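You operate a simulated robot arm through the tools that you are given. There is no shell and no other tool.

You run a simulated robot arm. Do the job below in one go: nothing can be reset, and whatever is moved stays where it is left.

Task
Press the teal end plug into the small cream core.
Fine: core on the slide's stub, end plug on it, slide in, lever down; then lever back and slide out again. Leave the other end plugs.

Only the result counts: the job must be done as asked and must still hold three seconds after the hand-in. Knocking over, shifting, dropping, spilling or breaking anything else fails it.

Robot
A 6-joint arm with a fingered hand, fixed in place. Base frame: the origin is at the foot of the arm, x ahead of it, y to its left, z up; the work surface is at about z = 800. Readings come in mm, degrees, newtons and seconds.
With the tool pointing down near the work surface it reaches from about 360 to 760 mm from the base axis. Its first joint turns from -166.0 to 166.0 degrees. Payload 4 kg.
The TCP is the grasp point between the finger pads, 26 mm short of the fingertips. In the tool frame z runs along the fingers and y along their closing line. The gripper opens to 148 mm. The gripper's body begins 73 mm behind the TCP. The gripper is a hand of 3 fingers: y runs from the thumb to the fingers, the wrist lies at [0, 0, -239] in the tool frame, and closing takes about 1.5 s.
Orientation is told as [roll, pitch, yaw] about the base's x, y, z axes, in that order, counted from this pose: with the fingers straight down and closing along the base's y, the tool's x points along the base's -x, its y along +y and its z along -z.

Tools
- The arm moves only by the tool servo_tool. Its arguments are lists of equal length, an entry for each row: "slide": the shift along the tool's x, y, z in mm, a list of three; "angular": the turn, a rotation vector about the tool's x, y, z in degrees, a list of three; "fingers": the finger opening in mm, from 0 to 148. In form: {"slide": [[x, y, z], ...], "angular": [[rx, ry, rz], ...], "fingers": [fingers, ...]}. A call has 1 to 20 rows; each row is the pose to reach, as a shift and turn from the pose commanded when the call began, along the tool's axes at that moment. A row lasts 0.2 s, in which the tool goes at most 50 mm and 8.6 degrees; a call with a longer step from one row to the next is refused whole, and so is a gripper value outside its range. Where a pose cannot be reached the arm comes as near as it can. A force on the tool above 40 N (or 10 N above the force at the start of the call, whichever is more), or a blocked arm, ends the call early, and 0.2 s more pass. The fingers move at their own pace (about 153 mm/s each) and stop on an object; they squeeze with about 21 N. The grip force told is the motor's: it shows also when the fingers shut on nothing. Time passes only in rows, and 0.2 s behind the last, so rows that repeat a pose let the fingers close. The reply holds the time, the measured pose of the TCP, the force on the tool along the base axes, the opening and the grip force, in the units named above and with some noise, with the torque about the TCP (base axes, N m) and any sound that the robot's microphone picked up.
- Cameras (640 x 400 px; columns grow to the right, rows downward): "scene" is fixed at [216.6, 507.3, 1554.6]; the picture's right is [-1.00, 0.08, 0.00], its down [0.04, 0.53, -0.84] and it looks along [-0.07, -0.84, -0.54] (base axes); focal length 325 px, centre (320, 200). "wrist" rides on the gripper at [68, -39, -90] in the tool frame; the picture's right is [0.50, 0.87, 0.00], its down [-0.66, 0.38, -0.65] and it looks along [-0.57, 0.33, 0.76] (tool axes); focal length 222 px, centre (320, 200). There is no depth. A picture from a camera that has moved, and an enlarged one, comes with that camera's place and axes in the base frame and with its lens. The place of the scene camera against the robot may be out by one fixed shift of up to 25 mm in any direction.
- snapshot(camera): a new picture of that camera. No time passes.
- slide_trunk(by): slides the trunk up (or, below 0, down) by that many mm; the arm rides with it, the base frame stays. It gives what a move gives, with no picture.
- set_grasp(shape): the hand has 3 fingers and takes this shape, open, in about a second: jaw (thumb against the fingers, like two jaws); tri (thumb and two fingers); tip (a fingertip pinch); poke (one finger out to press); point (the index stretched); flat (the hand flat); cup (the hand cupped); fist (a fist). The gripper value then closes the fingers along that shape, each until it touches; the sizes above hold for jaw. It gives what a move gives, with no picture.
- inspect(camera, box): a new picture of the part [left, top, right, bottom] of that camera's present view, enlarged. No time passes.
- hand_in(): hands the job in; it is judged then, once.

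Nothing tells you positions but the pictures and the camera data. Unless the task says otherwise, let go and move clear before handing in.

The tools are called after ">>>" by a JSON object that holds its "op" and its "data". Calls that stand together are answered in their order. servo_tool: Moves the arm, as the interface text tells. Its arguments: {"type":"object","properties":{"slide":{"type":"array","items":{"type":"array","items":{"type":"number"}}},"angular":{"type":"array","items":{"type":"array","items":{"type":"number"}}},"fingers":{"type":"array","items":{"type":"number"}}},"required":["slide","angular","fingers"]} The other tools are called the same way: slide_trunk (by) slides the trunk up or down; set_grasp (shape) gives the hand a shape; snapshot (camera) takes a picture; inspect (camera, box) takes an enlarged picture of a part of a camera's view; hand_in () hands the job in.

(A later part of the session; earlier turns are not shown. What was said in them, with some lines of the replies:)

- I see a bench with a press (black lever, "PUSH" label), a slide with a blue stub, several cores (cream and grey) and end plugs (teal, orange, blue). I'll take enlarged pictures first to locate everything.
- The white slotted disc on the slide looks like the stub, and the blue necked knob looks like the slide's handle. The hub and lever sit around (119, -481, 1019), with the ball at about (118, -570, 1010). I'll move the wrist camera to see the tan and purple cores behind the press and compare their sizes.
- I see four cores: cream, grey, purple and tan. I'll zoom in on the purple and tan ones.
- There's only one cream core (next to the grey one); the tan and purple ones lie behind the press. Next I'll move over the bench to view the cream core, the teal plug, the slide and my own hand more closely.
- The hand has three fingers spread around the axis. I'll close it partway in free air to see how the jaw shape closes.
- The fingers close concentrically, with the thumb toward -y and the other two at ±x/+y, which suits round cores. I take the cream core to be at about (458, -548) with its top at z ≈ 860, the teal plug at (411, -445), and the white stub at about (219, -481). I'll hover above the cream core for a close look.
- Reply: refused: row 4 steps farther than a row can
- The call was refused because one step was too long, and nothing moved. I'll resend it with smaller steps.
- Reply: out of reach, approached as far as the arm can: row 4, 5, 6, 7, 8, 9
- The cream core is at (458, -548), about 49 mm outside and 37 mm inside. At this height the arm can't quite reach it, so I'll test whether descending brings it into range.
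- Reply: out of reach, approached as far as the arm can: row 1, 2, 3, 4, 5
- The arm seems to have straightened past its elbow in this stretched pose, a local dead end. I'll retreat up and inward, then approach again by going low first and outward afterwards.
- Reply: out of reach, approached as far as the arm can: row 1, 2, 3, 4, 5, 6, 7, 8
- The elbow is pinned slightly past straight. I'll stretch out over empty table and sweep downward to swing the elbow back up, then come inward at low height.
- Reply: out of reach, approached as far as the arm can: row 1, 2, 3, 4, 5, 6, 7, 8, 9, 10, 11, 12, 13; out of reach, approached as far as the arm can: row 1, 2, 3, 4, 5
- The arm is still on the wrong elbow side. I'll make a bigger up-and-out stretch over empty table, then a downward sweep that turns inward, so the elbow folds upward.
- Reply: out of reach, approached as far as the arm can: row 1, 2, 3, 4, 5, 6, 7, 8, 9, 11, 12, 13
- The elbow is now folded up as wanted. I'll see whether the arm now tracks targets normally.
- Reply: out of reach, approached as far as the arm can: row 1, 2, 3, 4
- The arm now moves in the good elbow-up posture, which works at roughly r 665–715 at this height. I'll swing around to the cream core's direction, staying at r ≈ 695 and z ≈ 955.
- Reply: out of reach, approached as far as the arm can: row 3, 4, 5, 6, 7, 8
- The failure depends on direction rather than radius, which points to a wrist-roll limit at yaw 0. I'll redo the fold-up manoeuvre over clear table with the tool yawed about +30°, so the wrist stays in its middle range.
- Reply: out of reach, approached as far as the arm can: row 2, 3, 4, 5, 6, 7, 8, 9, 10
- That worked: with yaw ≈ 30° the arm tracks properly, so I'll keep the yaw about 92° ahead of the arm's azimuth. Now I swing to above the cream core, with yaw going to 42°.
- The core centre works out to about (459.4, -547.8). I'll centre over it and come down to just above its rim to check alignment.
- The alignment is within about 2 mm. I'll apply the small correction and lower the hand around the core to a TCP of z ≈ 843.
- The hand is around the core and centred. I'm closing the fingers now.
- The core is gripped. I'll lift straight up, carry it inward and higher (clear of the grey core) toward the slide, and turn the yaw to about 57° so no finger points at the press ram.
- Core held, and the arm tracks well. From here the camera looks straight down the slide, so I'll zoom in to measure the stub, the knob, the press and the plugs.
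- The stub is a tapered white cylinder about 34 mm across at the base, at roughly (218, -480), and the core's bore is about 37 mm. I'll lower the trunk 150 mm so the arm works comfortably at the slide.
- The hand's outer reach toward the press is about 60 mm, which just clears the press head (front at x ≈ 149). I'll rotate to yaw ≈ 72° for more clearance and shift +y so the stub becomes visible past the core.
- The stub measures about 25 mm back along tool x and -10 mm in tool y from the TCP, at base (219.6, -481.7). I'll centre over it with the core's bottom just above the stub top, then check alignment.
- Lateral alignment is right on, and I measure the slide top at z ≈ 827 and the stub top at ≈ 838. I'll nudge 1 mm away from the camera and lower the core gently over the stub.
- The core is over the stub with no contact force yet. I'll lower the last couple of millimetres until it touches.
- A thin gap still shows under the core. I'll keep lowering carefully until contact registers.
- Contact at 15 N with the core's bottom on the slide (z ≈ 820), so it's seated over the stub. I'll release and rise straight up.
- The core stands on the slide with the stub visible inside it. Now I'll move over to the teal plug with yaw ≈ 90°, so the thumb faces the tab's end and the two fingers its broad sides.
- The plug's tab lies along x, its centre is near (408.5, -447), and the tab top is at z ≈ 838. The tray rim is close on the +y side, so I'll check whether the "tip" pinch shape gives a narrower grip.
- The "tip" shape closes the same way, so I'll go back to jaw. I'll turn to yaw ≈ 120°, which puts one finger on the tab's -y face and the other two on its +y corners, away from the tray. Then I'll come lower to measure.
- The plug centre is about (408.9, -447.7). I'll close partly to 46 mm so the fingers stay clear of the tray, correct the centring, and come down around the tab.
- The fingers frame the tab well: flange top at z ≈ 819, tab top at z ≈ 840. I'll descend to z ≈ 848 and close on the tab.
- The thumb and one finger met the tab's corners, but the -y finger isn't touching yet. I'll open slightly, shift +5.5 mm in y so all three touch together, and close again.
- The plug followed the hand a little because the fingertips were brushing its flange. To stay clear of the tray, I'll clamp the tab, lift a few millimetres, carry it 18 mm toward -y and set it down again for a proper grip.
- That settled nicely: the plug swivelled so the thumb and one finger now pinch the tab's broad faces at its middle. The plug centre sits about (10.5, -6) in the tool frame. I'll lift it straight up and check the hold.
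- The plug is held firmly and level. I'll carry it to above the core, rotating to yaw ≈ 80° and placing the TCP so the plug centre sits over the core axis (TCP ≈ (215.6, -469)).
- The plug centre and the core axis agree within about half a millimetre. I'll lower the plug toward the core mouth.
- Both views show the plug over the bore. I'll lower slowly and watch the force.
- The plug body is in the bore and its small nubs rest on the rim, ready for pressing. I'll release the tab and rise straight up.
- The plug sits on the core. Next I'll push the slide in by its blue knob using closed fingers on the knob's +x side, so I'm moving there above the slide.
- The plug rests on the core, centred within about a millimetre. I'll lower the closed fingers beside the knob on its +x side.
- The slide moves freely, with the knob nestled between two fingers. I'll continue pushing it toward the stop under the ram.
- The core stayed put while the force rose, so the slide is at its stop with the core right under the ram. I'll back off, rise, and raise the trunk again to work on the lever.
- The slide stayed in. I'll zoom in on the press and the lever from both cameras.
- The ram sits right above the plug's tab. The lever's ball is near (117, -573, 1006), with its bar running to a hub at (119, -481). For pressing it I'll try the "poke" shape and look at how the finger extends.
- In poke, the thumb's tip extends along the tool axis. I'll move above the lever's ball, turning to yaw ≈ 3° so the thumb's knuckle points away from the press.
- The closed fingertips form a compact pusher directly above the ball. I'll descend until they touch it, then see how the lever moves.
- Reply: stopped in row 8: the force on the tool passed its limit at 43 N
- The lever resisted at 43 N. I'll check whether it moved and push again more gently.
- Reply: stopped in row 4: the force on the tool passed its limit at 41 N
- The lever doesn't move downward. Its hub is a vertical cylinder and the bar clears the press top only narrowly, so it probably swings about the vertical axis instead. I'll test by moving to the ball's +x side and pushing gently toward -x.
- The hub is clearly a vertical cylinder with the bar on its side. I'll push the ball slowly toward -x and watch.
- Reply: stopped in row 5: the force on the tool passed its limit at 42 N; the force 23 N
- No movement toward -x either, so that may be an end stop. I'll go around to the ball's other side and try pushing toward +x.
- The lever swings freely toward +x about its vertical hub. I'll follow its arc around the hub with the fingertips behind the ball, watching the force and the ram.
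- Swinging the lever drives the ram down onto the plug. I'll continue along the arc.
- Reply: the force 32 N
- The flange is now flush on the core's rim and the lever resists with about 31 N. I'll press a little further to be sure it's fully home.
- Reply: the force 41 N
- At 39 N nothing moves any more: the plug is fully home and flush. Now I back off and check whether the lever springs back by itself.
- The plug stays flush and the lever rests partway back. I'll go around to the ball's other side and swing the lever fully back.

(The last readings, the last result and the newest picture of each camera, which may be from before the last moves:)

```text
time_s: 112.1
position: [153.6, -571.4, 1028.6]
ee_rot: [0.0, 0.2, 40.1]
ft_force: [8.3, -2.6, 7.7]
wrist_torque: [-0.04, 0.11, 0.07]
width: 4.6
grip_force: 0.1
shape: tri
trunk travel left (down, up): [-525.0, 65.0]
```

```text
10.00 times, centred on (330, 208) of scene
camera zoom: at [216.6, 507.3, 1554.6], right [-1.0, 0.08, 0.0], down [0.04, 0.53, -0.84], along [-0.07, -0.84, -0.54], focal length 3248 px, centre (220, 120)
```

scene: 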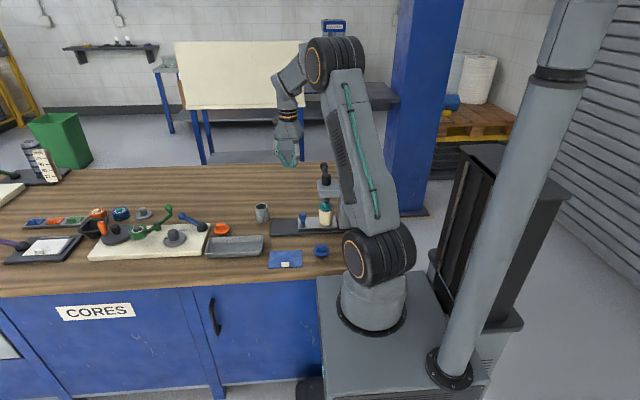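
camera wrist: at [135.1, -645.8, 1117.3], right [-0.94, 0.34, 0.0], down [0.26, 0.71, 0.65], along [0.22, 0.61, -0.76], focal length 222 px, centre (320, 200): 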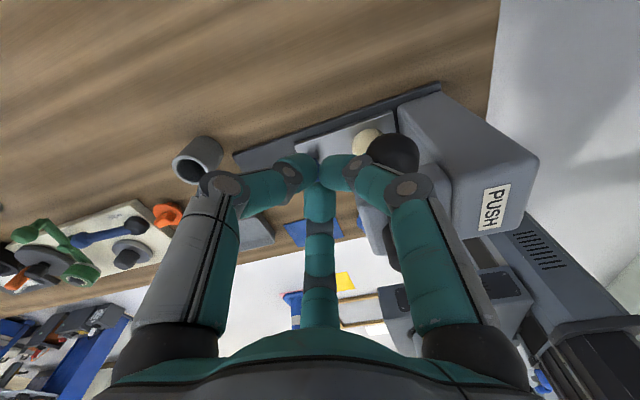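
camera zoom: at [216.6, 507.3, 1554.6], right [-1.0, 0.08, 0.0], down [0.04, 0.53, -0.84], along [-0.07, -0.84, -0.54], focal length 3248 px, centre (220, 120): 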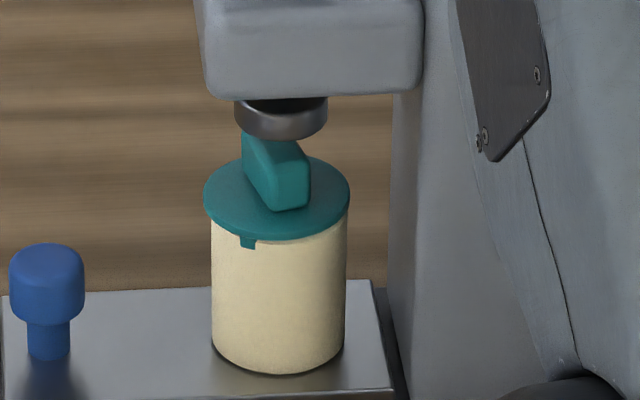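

>>> {"op": "inspect", "data": {"camera": "scene", "box": [326, 200, 348, 216]}}

>>> {"op": "snapshot", "data": {"camera": "wrist"}}

>>> {"op": "inspect", "data": {"camera": "wrist", "box": [320, 110, 440, 190]}}

```text
16.00 times, centred on (337, 208) of scene
camera zoom: at [216.6, 507.3, 1554.6], right [-1.0, 0.08, 0.0], down [0.04, 0.53, -0.84], along [-0.07, -0.84, -0.54], focal length 5196 px, centre (48, 72)
```

zoom: 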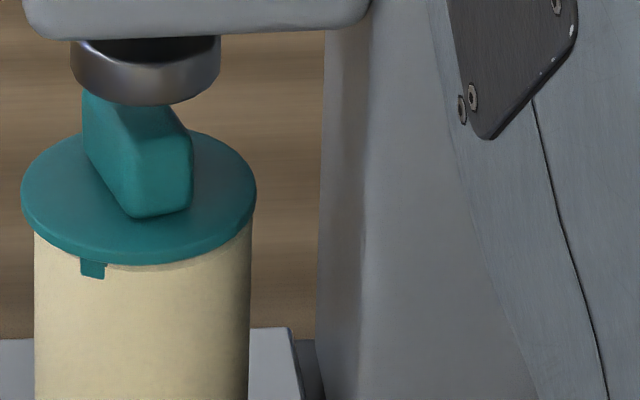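

```text
taken
camera wrist: at [126.8, -645.7, 1118.2], right [-0.94, 0.34, 0.0], down [0.26, 0.71, 0.65], along [0.22, 0.61, -0.76], focal length 222 px, centre (320, 200)
```

wrist: 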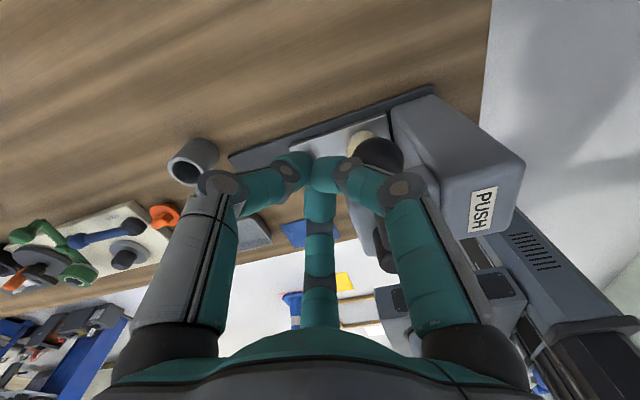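

```text
5.00 times, centred on (380, 150) of wrist
camera zoom: at [126.8, -645.7, 1118.2], right [-0.94, 0.34, 0.0], down [0.26, 0.71, 0.65], along [0.22, 0.61, -0.76], focal length 1111 px, centre (20, 450)
```

zoom: 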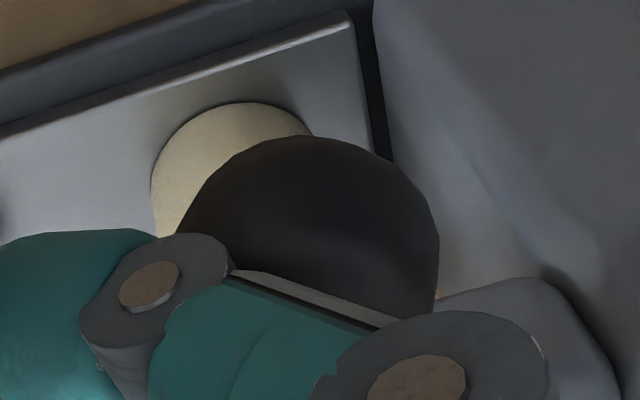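

The lever is back at its rest stop with the ram up, and the plug sits flush on the core. Now I'll leave the lever, go back to the slide's side and lower the trunk to pull the slide out.

>>> {"op": "servo_tool", "data": {"slide": [[-6.1, -5.1, 0], [-13.8, -11.6, 0], [-13.8, -11.6, -30], [-13.8, -11.6, -55], [-53, -5, -55], [-92, 1, -55], [-131.9, 7.3, -55], [-131.9, 7.3, -55]], "angular": [[0, 0, 0], [0, 0, 0], [0, 0, -6], [0, 0, -12], [0, 0, -18], [0, 0, -24], [0, 0, -30], [0, 0, -30]], "fingers": [5, 5, 5, 5, 5, 5, 5, 5]}}

>>> {"op": "inspect", "data": {"camera": "scene", "box": [270, 140, 360, 240]}}

>>> {"op": "slide_trunk", "data": {"by": -150}}

>>> {"op": "snapshot", "data": {"camera": "wrist"}}

```text
time_s: 113.9
position: [246.9, -481.9, 1085.0]
ee_rot: [0.0, 0.0, 70.1]
ft_force: [0.3, 0.0, -0.5]
wrist_torque: [-0.01, 0.0, 0.01]
width: 4.8
grip_force: 0.1
shape: tri
trunk travel left (down, up): [-525.0, 65.0]
```

```text
4.00 times, centred on (315, 190) of scene
camera zoom: at [216.6, 507.3, 1554.6], right [-1.0, 0.08, 0.0], down [0.04, 0.53, -0.84], along [-0.07, -0.84, -0.54], focal length 1299 px, centre (340, 240)
```

zoom: 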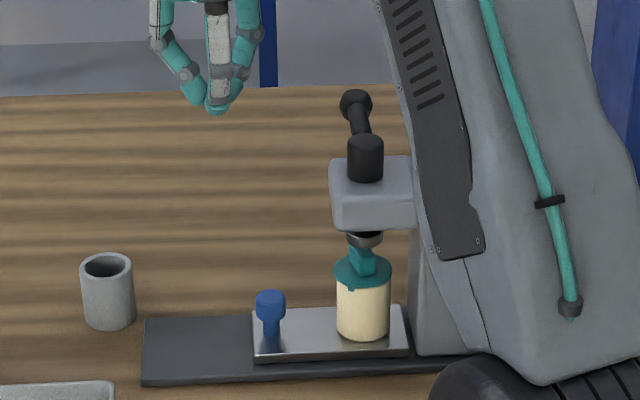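

```text
time_s: 115.7
position: [248.7, -482.4, 935.0]
ee_rot: [0.0, 0.0, 69.9]
ft_force: [-0.1, 0.1, 0.2]
wrist_torque: [0.01, 0.0, -0.01]
width: 5.1
grip_force: 0.1
shape: tri
trunk travel left (down, up): [-375.0, 215.0]
```

```text
taken
camera wrist: at [260.0, -558.7, 1023.8], right [-0.98, -0.17, 0.0], down [-0.13, 0.75, 0.65], along [-0.11, 0.64, -0.76], focal length 222 px, centre (320, 200)
```

wrist: 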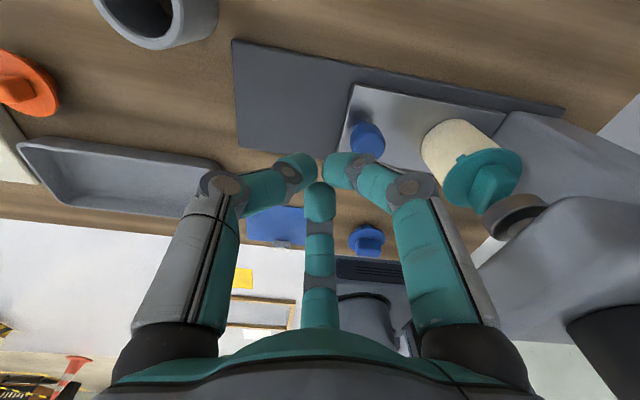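

>>> {"op": "inspect", "data": {"camera": "wrist", "box": [400, 100, 560, 250]}}

>>> {"op": "inspect", "data": {"camera": "wrist", "box": [310, 90, 430, 200]}}

```text
2.67 times, centred on (480, 175) of wrist
camera zoom: at [260.0, -558.7, 1023.8], right [-0.98, -0.17, 0.0], down [-0.13, 0.75, 0.65], along [-0.11, 0.64, -0.76], focal length 592 px, centre (-107, 267)
```

zoom: 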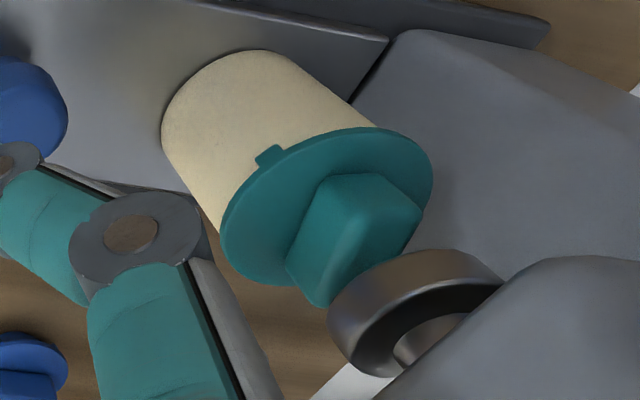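

```text
3.64 times, centred on (370, 145) of wrist
camera zoom: at [260.0, -558.7, 1023.8], right [-0.98, -0.17, 0.0], down [-0.13, 0.75, 0.65], along [-0.11, 0.64, -0.76], focal length 808 px, centre (138, 400)
```

zoom: 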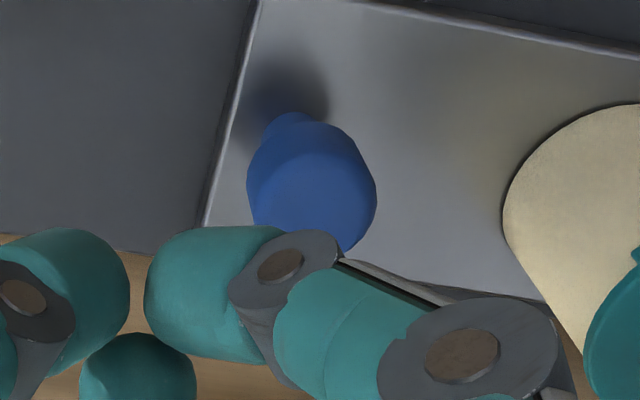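

The plug's flange sits flush on the core from this side too. The knob is at (207, -482). I'll place the hand around it, slightly to the +x side to keep clear of the press head.

>>> {"op": "servo_tool", "data": {"slide": [[0, 0, 0], [3.8, 11, 2], [7.6, 22, 4], [11.3, 33.1, 5], [11.3, 33.1, 20], [11.3, 33.1, 30], [11.3, 33.1, 30]], "angular": [[0, 0, 0], [0, 0, 0], [0, 0, 0], [0, 0, 0], [0, 0, 0], [0, 0, 0], [0, 0, 0]], "fingers": [30, 54, 54, 54, 54, 54, 54]}}

>>> {"op": "snapshot", "data": {"camera": "wrist"}}

>>> {"op": "inspect", "data": {"camera": "scene", "box": [270, 140, 360, 240]}}

```text
time_s: 117.3
position: [211.0, -480.6, 903.6]
ee_rot: [0.0, 0.1, 70.0]
ft_force: [-0.1, 0.0, 0.8]
wrist_torque: [0.0, -0.03, 0.01]
width: 51.7
grip_force: 0.1
shape: jaw
trunk travel left (down, up): [-375.0, 215.0]
```

```text
taken
camera wrist: at [225.4, -558.3, 993.3], right [-0.98, -0.17, 0.0], down [-0.13, 0.74, 0.65], along [-0.11, 0.64, -0.76], focal length 222 px, centre (320, 200)
```

wrist: 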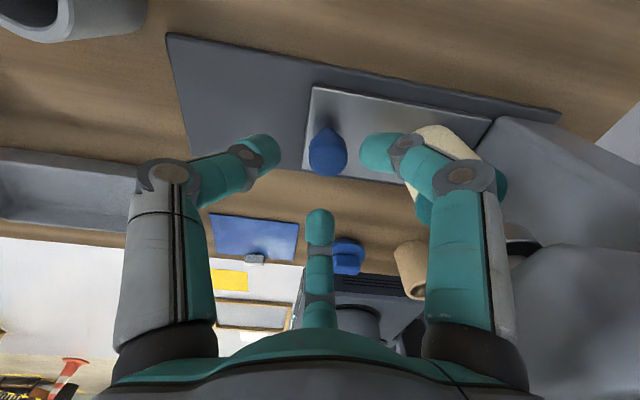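

```text
4.00 times, centred on (315, 190) of scene
camera zoom: at [216.6, 507.3, 1554.6], right [-1.0, 0.08, 0.0], down [0.04, 0.53, -0.84], along [-0.07, -0.84, -0.54], focal length 1299 px, centre (340, 240)
```

zoom: 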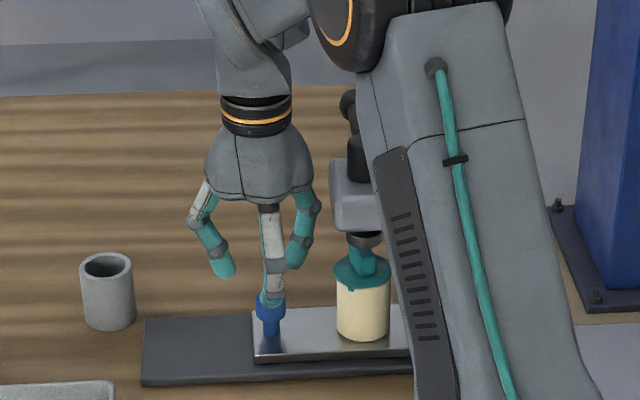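

>>> {"op": "servo_tool", "data": {"slide": [[0, 0, 12], [0, 0, 24], [0, 0, 34], [0, 0, 42], [0, 0, 42]], "angular": [[0, 0, 0], [0, 0, 0], [0, 0, 0], [0, 0, 0], [0, 0, 0]], "fingers": [54, 54, 54, 54, 54]}}

>>> {"op": "snapshot", "data": {"camera": "wrist"}}

>>> {"op": "inspect", "data": {"camera": "scene", "box": [270, 160, 340, 240]}}

```text
time_s: 118.5
position: [211.3, -481.0, 861.0]
ee_rot: [0.1, 0.0, 70.0]
ft_force: [1.1, 0.5, 0.4]
wrist_torque: [-0.02, 0.0, 0.0]
width: 51.7
grip_force: 0.2
shape: jaw
trunk travel left (down, up): [-375.0, 215.0]
```

```text
taken
camera wrist: at [224.8, -558.0, 952.0], right [-0.98, -0.17, 0.0], down [-0.13, 0.74, 0.65], along [-0.11, 0.64, -0.76], focal length 222 px, centre (320, 200)
```

wrist: 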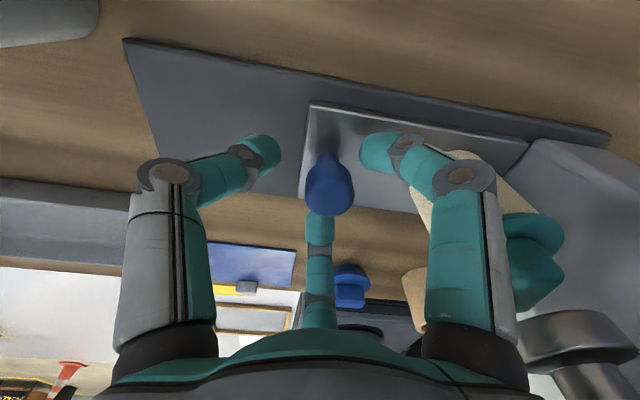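

```text
5.00 times, centred on (305, 200) of scene
camera zoom: at [216.6, 507.3, 1554.6], right [-1.0, 0.08, 0.0], down [0.04, 0.53, -0.84], along [-0.07, -0.84, -0.54], focal length 1624 px, centre (395, 200)
```

zoom: 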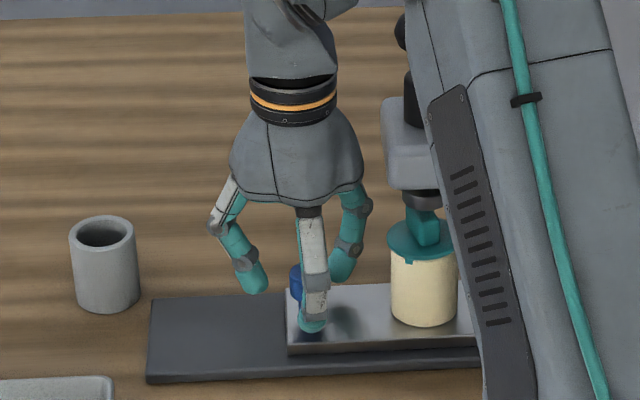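

The fingers surround the knob, clear of the press. I'm closing on it.

>>> {"op": "servo_tool", "data": {"slide": [[0, 0, 0], [0, 0, 0], [0, 0, 0], [0, 0, 0], [0, 0, 0], [0, 0, 0]], "angular": [[0, 0, 0], [0, 0, 0], [0, 0, 0], [0, 0, 0], [0, 0, 0], [0, 0, 0]], "fingers": [40, 30, 20, 12, 12, 12]}}

>>> {"op": "snapshot", "data": {"camera": "wrist"}}

>>> {"op": "inspect", "data": {"camera": "scene", "box": [270, 160, 340, 240]}}

```text
time_s: 119.9
position: [211.6, -480.1, 861.5]
ee_rot: [-0.1, 0.0, 70.0]
ft_force: [-1.0, 0.0, -2.3]
wrist_torque: [0.0, 0.03, 0.01]
width: 17.2
grip_force: 21.0
shape: tri
trunk travel left (down, up): [-375.0, 215.0]
```

```text
taken
camera wrist: at [224.8, -558.0, 951.9], right [-0.98, -0.17, 0.0], down [-0.13, 0.74, 0.65], along [-0.11, 0.64, -0.76], focal length 222 px, centre (320, 200)
```

wrist: 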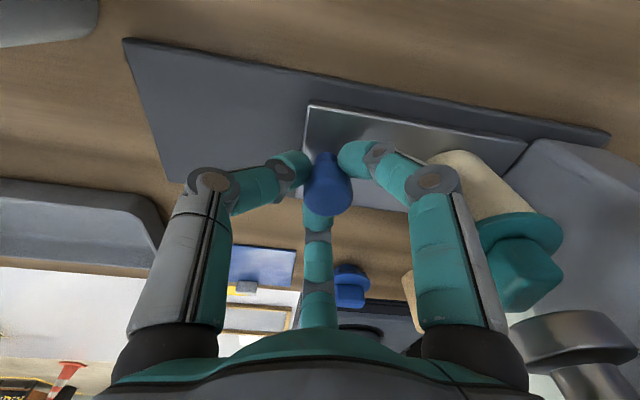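

```text
5.00 times, centred on (305, 200) of scene
camera zoom: at [216.6, 507.3, 1554.6], right [-1.0, 0.08, 0.0], down [0.04, 0.53, -0.84], along [-0.07, -0.84, -0.54], focal length 1624 px, centre (395, 200)
```

zoom: 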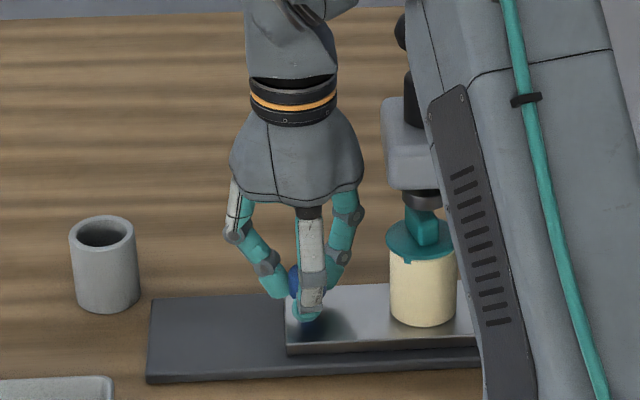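

The knob is gripped. I'll pull the slide out slowly toward +x.

>>> {"op": "servo_tool", "data": {"slide": [[-1.4, -3.8, 0], [-2.7, -7.5, 0], [-4.1, -11.3, 0], [-5.5, -15, 0], [-6.8, -18.8, 0], [-8.2, -22.6, 0], [-9.6, -26.3, 0], [-10.9, -30.1, 0], [-10.9, -30.1, 0]], "angular": [[0, 0, 0], [0, 0, 0], [0, 0, 0], [0, 0, 0], [0, 0, 0], [0, 0, 0], [0, 0, 0], [0, 0, 0], [0, 0, 0]], "fingers": [12, 12, 12, 12, 12, 12, 12, 12, 12]}}

>>> {"op": "inspect", "data": {"camera": "scene", "box": [255, 160, 345, 240]}}

```text
time_s: 121.9
position: [243.6, -480.7, 862.5]
ee_rot: [0.1, 0.0, 70.0]
ft_force: [-0.5, 1.9, -1.9]
wrist_torque: [0.06, 0.03, 0.02]
width: 17.0
grip_force: 21.3
shape: tri
trunk travel left (down, up): [-375.0, 215.0]
```

```text
5.00 times, centred on (300, 200) of scene
camera zoom: at [216.6, 507.3, 1554.6], right [-1.0, 0.08, 0.0], down [0.04, 0.53, -0.84], along [-0.07, -0.84, -0.54], focal length 1624 px, centre (420, 200)
```

zoom: 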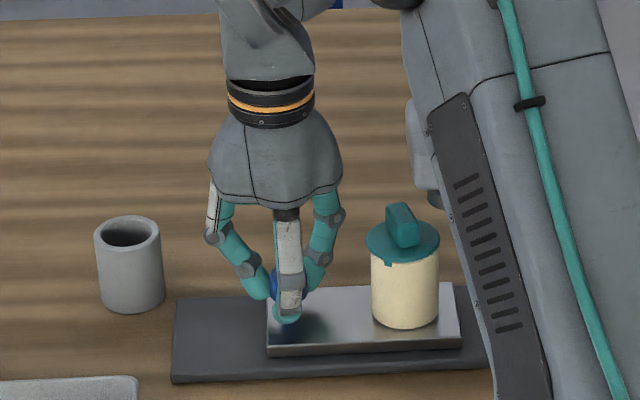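

>>> {"op": "servo_tool", "data": {"slide": [[-1.7, -4.7, 0], [-3.4, -9.4, 0], [-5.1, -14.1, 0], [-6.8, -18.8, 0], [-8.5, -23.5, 0], [-10.3, -28.2, 0], [-12, -32.9, 0], [-13.7, -37.6, 0], [-15.4, -42.3, 0], [-17.1, -47, 0], [-18.8, -51.7, 0], [-20.5, -56.4, 0], [-21.9, -60.2, 0], [-21.9, -60.2, 0]], "angular": [[0, 0, 0], [0, 0, 0], [0, 0, 0], [0, 0, 0], [0, 0, 0], [0, 0, 0], [0, 0, 0], [0, 0, 0], [0, 0, 0], [0, 0, 0], [0, 0, 0], [0, 0, 0], [0, 0, 0], [0, 0, 0]], "fingers": [12, 12, 12, 12, 12, 12, 12, 12, 12, 12, 12, 12, 12, 12]}}

>>> {"op": "inspect", "data": {"camera": "scene", "box": [255, 160, 345, 240]}}

```text
time_s: 124.9
position: [308.1, -480.5, 862.0]
ee_rot: [-0.1, -0.1, 70.0]
ft_force: [2.6, 0.3, 1.5]
wrist_torque: [0.01, -0.08, 0.02]
width: 17.4
grip_force: 20.6
shape: tri
trunk travel left (down, up): [-375.0, 215.0]
```

```text
5.00 times, centred on (300, 200) of scene
camera zoom: at [216.6, 507.3, 1554.6], right [-1.0, 0.08, 0.0], down [0.04, 0.53, -0.84], along [-0.07, -0.84, -0.54], focal length 1624 px, centre (420, 200)
```

zoom: 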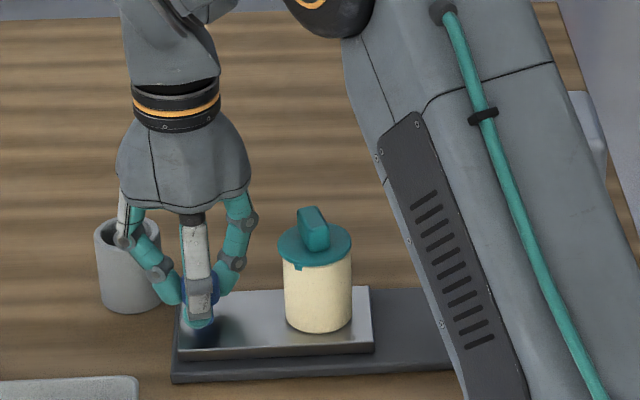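

>>> {"op": "servo_tool", "data": {"slide": [[-0.5, -1.4, 0], [-1, -2.8, 0], [-1.5, -4.2, 0], [-1.9, -5.2, 0], [-1.9, -5.2, 0]], "angular": [[0, 0, 0], [0, 0, 0], [0, 0, 0], [0, 0, 0], [0, 0, 0]], "fingers": [12, 12, 12, 12, 12]}}

>>> {"op": "inspect", "data": {"camera": "scene", "box": [255, 160, 345, 240]}}

```text
time_s: 126.1
position: [312.1, -481.0, 861.8]
ee_rot: [0.0, 0.0, 70.0]
ft_force: [-8.5, 1.0, -1.9]
wrist_torque: [0.09, 0.17, -0.01]
width: 17.3
grip_force: 21.0
shape: tri
trunk travel left (down, up): [-375.0, 215.0]
```

```text
5.00 times, centred on (300, 200) of scene
camera zoom: at [216.6, 507.3, 1554.6], right [-1.0, 0.08, 0.0], down [0.04, 0.53, -0.84], along [-0.07, -0.84, -0.54], focal length 1624 px, centre (420, 200)
```

zoom: 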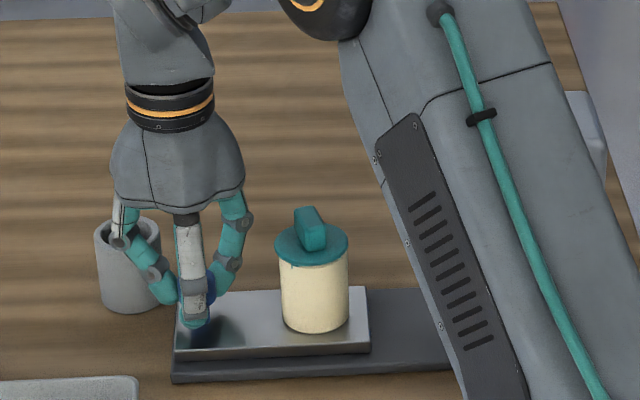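

The slide is at its outer stop. I'll ease off, release the knob and rise.

>>> {"op": "servo_tool", "data": {"slide": [[0.5, 1.4, 0], [0.7, 2.0, 0], [0.7, 2.0, 0], [0.7, 2.0, 0], [0.7, 2.0, 0]], "angular": [[0, 0, 0], [0, 0, 0], [0, 0, 0], [0, 0, 0], [0, 0, 0]], "fingers": [12, 24, 38, 50, 54]}}

>>> {"op": "inspect", "data": {"camera": "scene", "box": [255, 160, 345, 240]}}

>>> {"op": "snapshot", "data": {"camera": "wrist"}}

```text
time_s: 127.3
position: [311.7, -479.7, 862.0]
ee_rot: [0.0, 0.1, 70.0]
ft_force: [-0.5, 0.2, -0.8]
wrist_torque: [0.03, -0.04, -0.01]
width: 51.4
grip_force: 0.1
shape: jaw
trunk travel left (down, up): [-375.0, 215.0]
```

```text
5.00 times, centred on (300, 200) of scene
camera zoom: at [216.6, 507.3, 1554.6], right [-1.0, 0.08, 0.0], down [0.04, 0.53, -0.84], along [-0.07, -0.84, -0.54], focal length 1624 px, centre (420, 200)
```

zoom: 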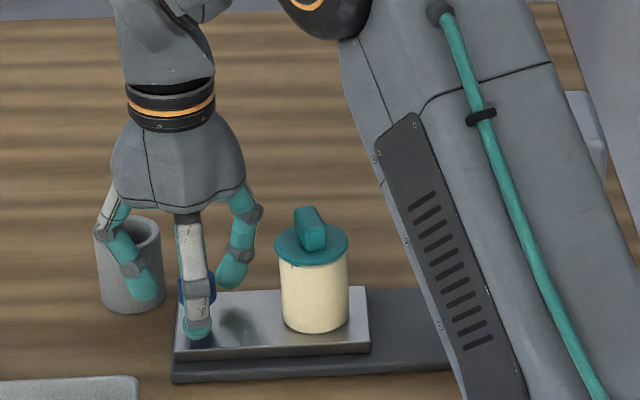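

```text
taken
camera wrist: at [325.0, -557.9, 952.0], right [-0.98, -0.17, 0.0], down [-0.13, 0.75, 0.65], along [-0.11, 0.64, -0.76], focal length 222 px, centre (320, 200)
```

wrist: 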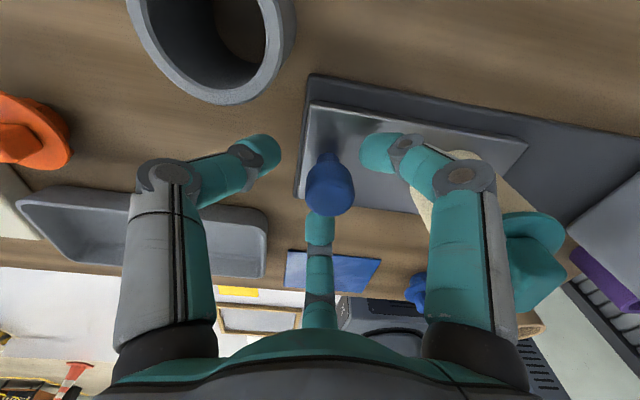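

>>> {"op": "servo_tool", "data": {"slide": [[0, 0, -10], [0, 0, -30], [0, 0, -55], [0, 0, -80], [0, 0, -80]], "angular": [[0, 0, 0], [0, 0, 0], [0, 0, 0], [0, 0, 0], [0, 0, 0]], "fingers": [54, 54, 54, 54, 54]}}

>>> {"op": "snapshot", "data": {"camera": "wrist"}}

>>> {"op": "inspect", "data": {"camera": "wrist", "box": [390, 110, 550, 240]}}

>>> {"op": "inspect", "data": {"camera": "scene", "box": [280, 185, 325, 230]}}

```text
time_s: 128.5
position: [311.7, -481.3, 942.7]
ee_rot: [0.0, 0.1, 69.9]
ft_force: [0.4, 0.1, 0.1]
wrist_torque: [-0.03, -0.02, 0.0]
width: 51.5
grip_force: 0.1
shape: jaw
trunk travel left (down, up): [-375.0, 215.0]
```

```text
taken
camera wrist: at [325.0, -558.1, 1032.1], right [-0.98, -0.17, 0.0], down [-0.13, 0.75, 0.65], along [-0.11, 0.64, -0.76], focal length 222 px, centre (320, 200)
```

wrist: 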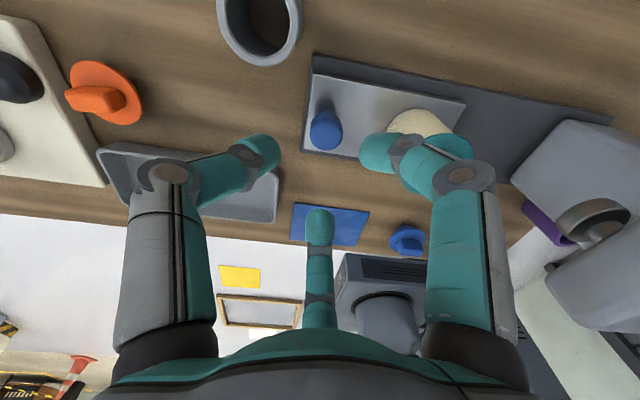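

```text
3.08 times, centred on (470, 175) of wrist
camera zoom: at [325.0, -558.1, 1032.1], right [-0.98, -0.17, 0.0], down [-0.13, 0.75, 0.65], along [-0.11, 0.64, -0.76], focal length 684 px, centre (-142, 277)
```

zoom: 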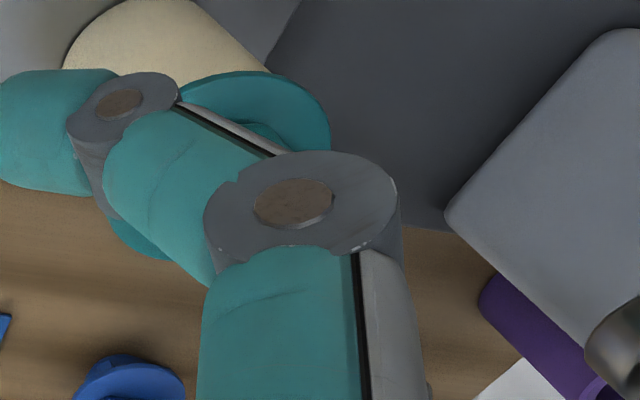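

```text
8.89 times, centred on (302, 208) of scene
camera zoom: at [216.6, 507.3, 1554.6], right [-1.0, 0.08, 0.0], down [0.04, 0.53, -0.84], along [-0.07, -0.84, -0.54], focal length 2887 px, centre (476, 133)
```

zoom: 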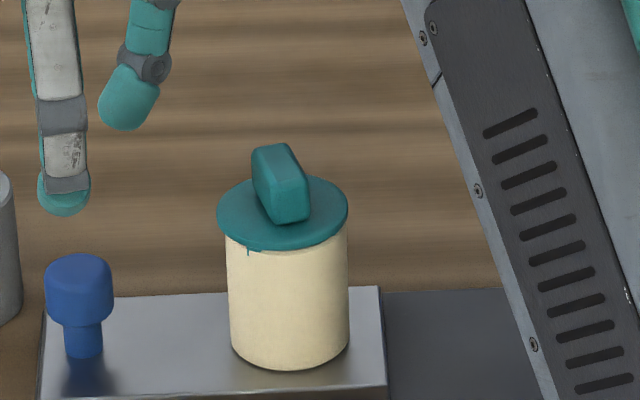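

The slide is out, and compared with the picture before pressing, the plug sits about 4.6 mm lower and flush on the core. I'll raise the trunk to bring the arm clear and then inspect everything.

>>> {"op": "slide_trunk", "data": {"by": 150}}

>>> {"op": "snapshot", "data": {"camera": "scene"}}

>>> {"op": "inspect", "data": {"camera": "scene", "box": [220, 190, 340, 275]}}

>>> {"op": "inspect", "data": {"camera": "scene", "box": [190, 150, 350, 280]}}

>>> {"op": "snapshot", "data": {"camera": "wrist"}}

```text
time_s: 130.2
position: [311.9, -481.5, 1091.2]
ee_rot: [0.0, 0.1, 70.0]
ft_force: [-0.1, 0.4, 0.6]
wrist_torque: [0.02, 0.01, 0.02]
width: 51.4
grip_force: 0.1
shape: jaw
trunk travel left (down, up): [-525.0, 65.0]
```

```text
taken
```

scene: 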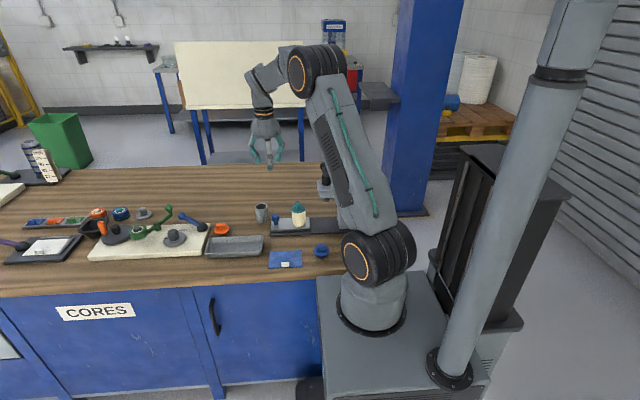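

```text
4.71 times, centred on (280, 232) of scene
camera zoom: at [216.6, 507.3, 1554.6], right [-1.0, 0.08, 0.0], down [0.04, 0.53, -0.84], along [-0.07, -0.84, -0.54], focal length 1528 px, centre (508, 47)
```

zoom: 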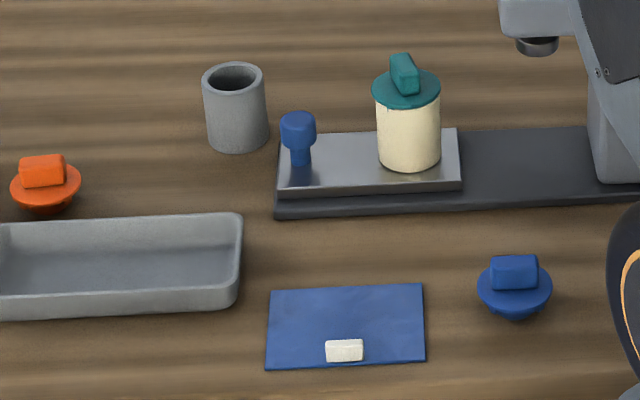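

```text
3.08 times, centred on (270, 215) of scene
camera zoom: at [216.6, 507.3, 1554.6], right [-1.0, 0.08, 0.0], down [0.04, 0.53, -0.84], along [-0.07, -0.84, -0.54], focal length 999 px, centre (474, 154)
```

zoom: 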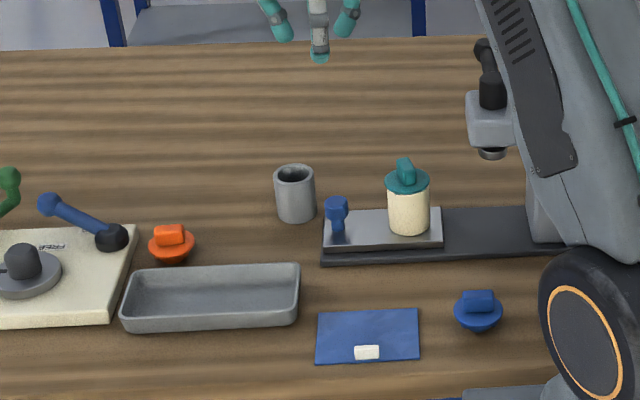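

```text
taken
camera wrist: at [325.1, -558.2, 1181.6], right [-0.98, -0.17, 0.0], down [-0.13, 0.75, 0.65], along [-0.11, 0.64, -0.76], focal length 222 px, centre (320, 200)
```

wrist: 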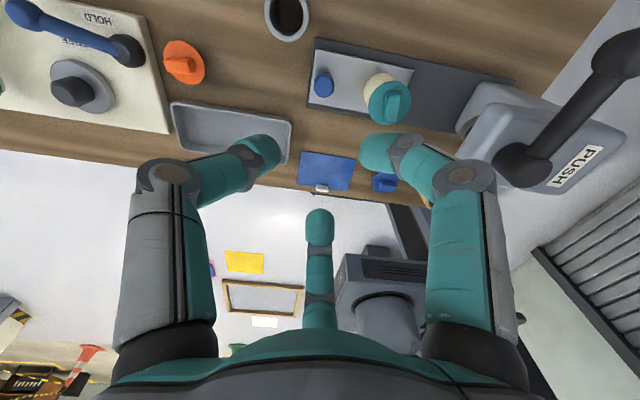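

Everything else matches the starting picture: tray, orange plug, grey core, card and blue plug. I'll take one last close look at the pressed plug and the lever.

>>> {"op": "inspect", "data": {"camera": "scene", "box": [287, 198, 312, 228]}}

>>> {"op": "inspect", "data": {"camera": "wrist", "box": [340, 50, 440, 140]}}

>>> {"op": "inspect", "data": {"camera": "scene", "box": [300, 150, 350, 220]}}

```text
13.33 times, centred on (300, 213) of scene
camera zoom: at [216.6, 507.3, 1554.6], right [-1.0, 0.08, 0.0], down [0.04, 0.53, -0.84], along [-0.07, -0.84, -0.54], focal length 4330 px, centre (593, 27)
```

zoom: 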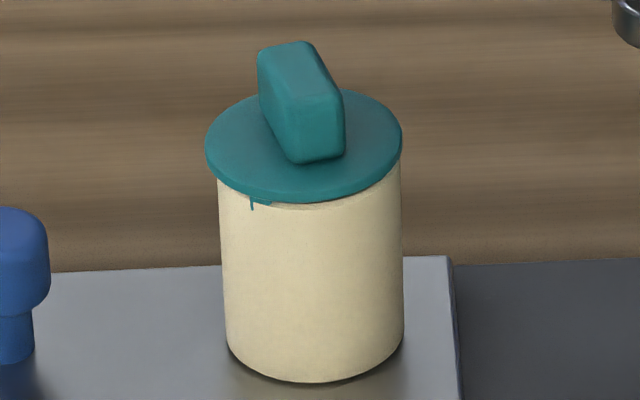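

```text
4.44 times, centred on (390, 95) of wrist
camera zoom: at [325.1, -558.2, 1181.6], right [-0.98, -0.17, 0.0], down [-0.13, 0.75, 0.65], along [-0.11, 0.64, -0.76], focal length 987 px, centre (9, 667)
```

zoom: 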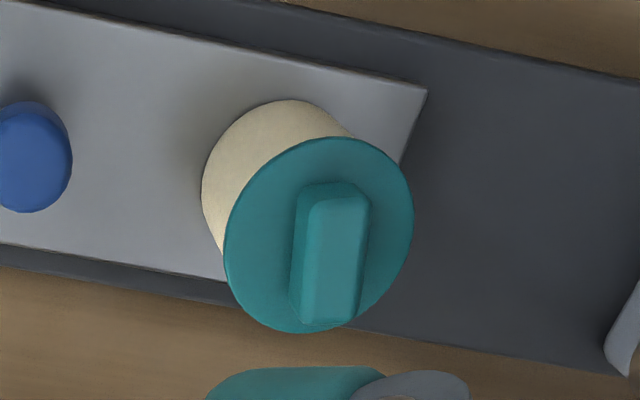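

```text
5.71 times, centred on (325, 185) of scene
camera zoom: at [216.6, 507.3, 1554.6], right [-1.0, 0.08, 0.0], down [0.04, 0.53, -0.84], along [-0.07, -0.84, -0.54], focal length 1856 px, centre (291, 286)
```

zoom: 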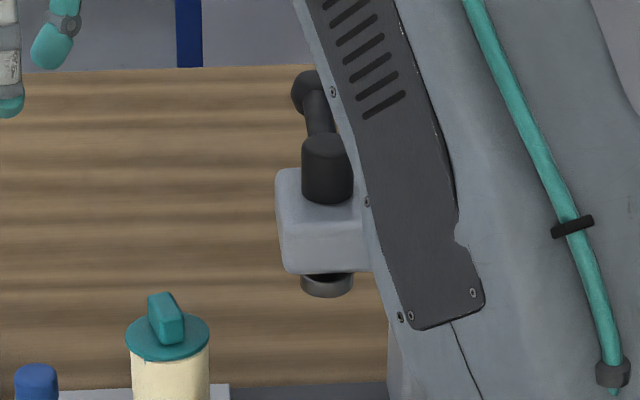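

>>> {"op": "inspect", "data": {"camera": "scene", "box": [289, 203, 309, 217]}}

```text
16.00 times, centred on (299, 210) of scene
camera zoom: at [216.6, 507.3, 1554.6], right [-1.0, 0.08, 0.0], down [0.04, 0.53, -0.84], along [-0.07, -0.84, -0.54], focal length 5196 px, centre (656, 40)
```

zoom: 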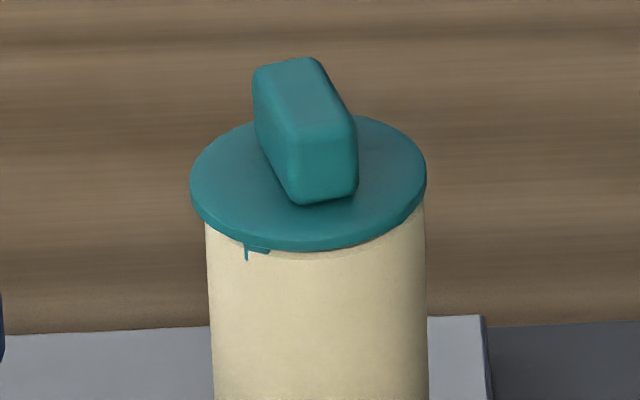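

I see the teal plug level and flush on the cream core, which stands on the stub. The slide is fully out, the lever and ram are back at rest, nothing else has moved, and the hand is clear. I'm handing the job in.

>>> {"op": "hand_in", "data": {}}

```text
The job is handed in.
```

I pressed the teal end plug into the cream core and handed the job in. I don't know the verdict, because the reply only confirmed the hand-in.

- **Plug:** the pictures show it sitting level on the core, about 4.6 mm lower than before pressing and with no visible gap. The flange overhangs the rim and could hide a gap of up to about 1.5 mm. I heard no click and did not pull-test it.
- **Press:** the core stands on the slide's stub, the slide is out at its stop, and the lever is back at rest with the ram up.
- **Lever:** pushing it down did nothing. It swings sideways about its hub, and that drove the ram. I pushed it until it stopped moving at about 39 N.
- **Other things:** the orange and blue plugs, the tray, the grey core and the card look the same as in the first pictures. I did not check the tan and purple cores again; the arm did not touch them.
- **Core choice:** there was only one cream core, and all the cores looked about the same size, so I went by colour.
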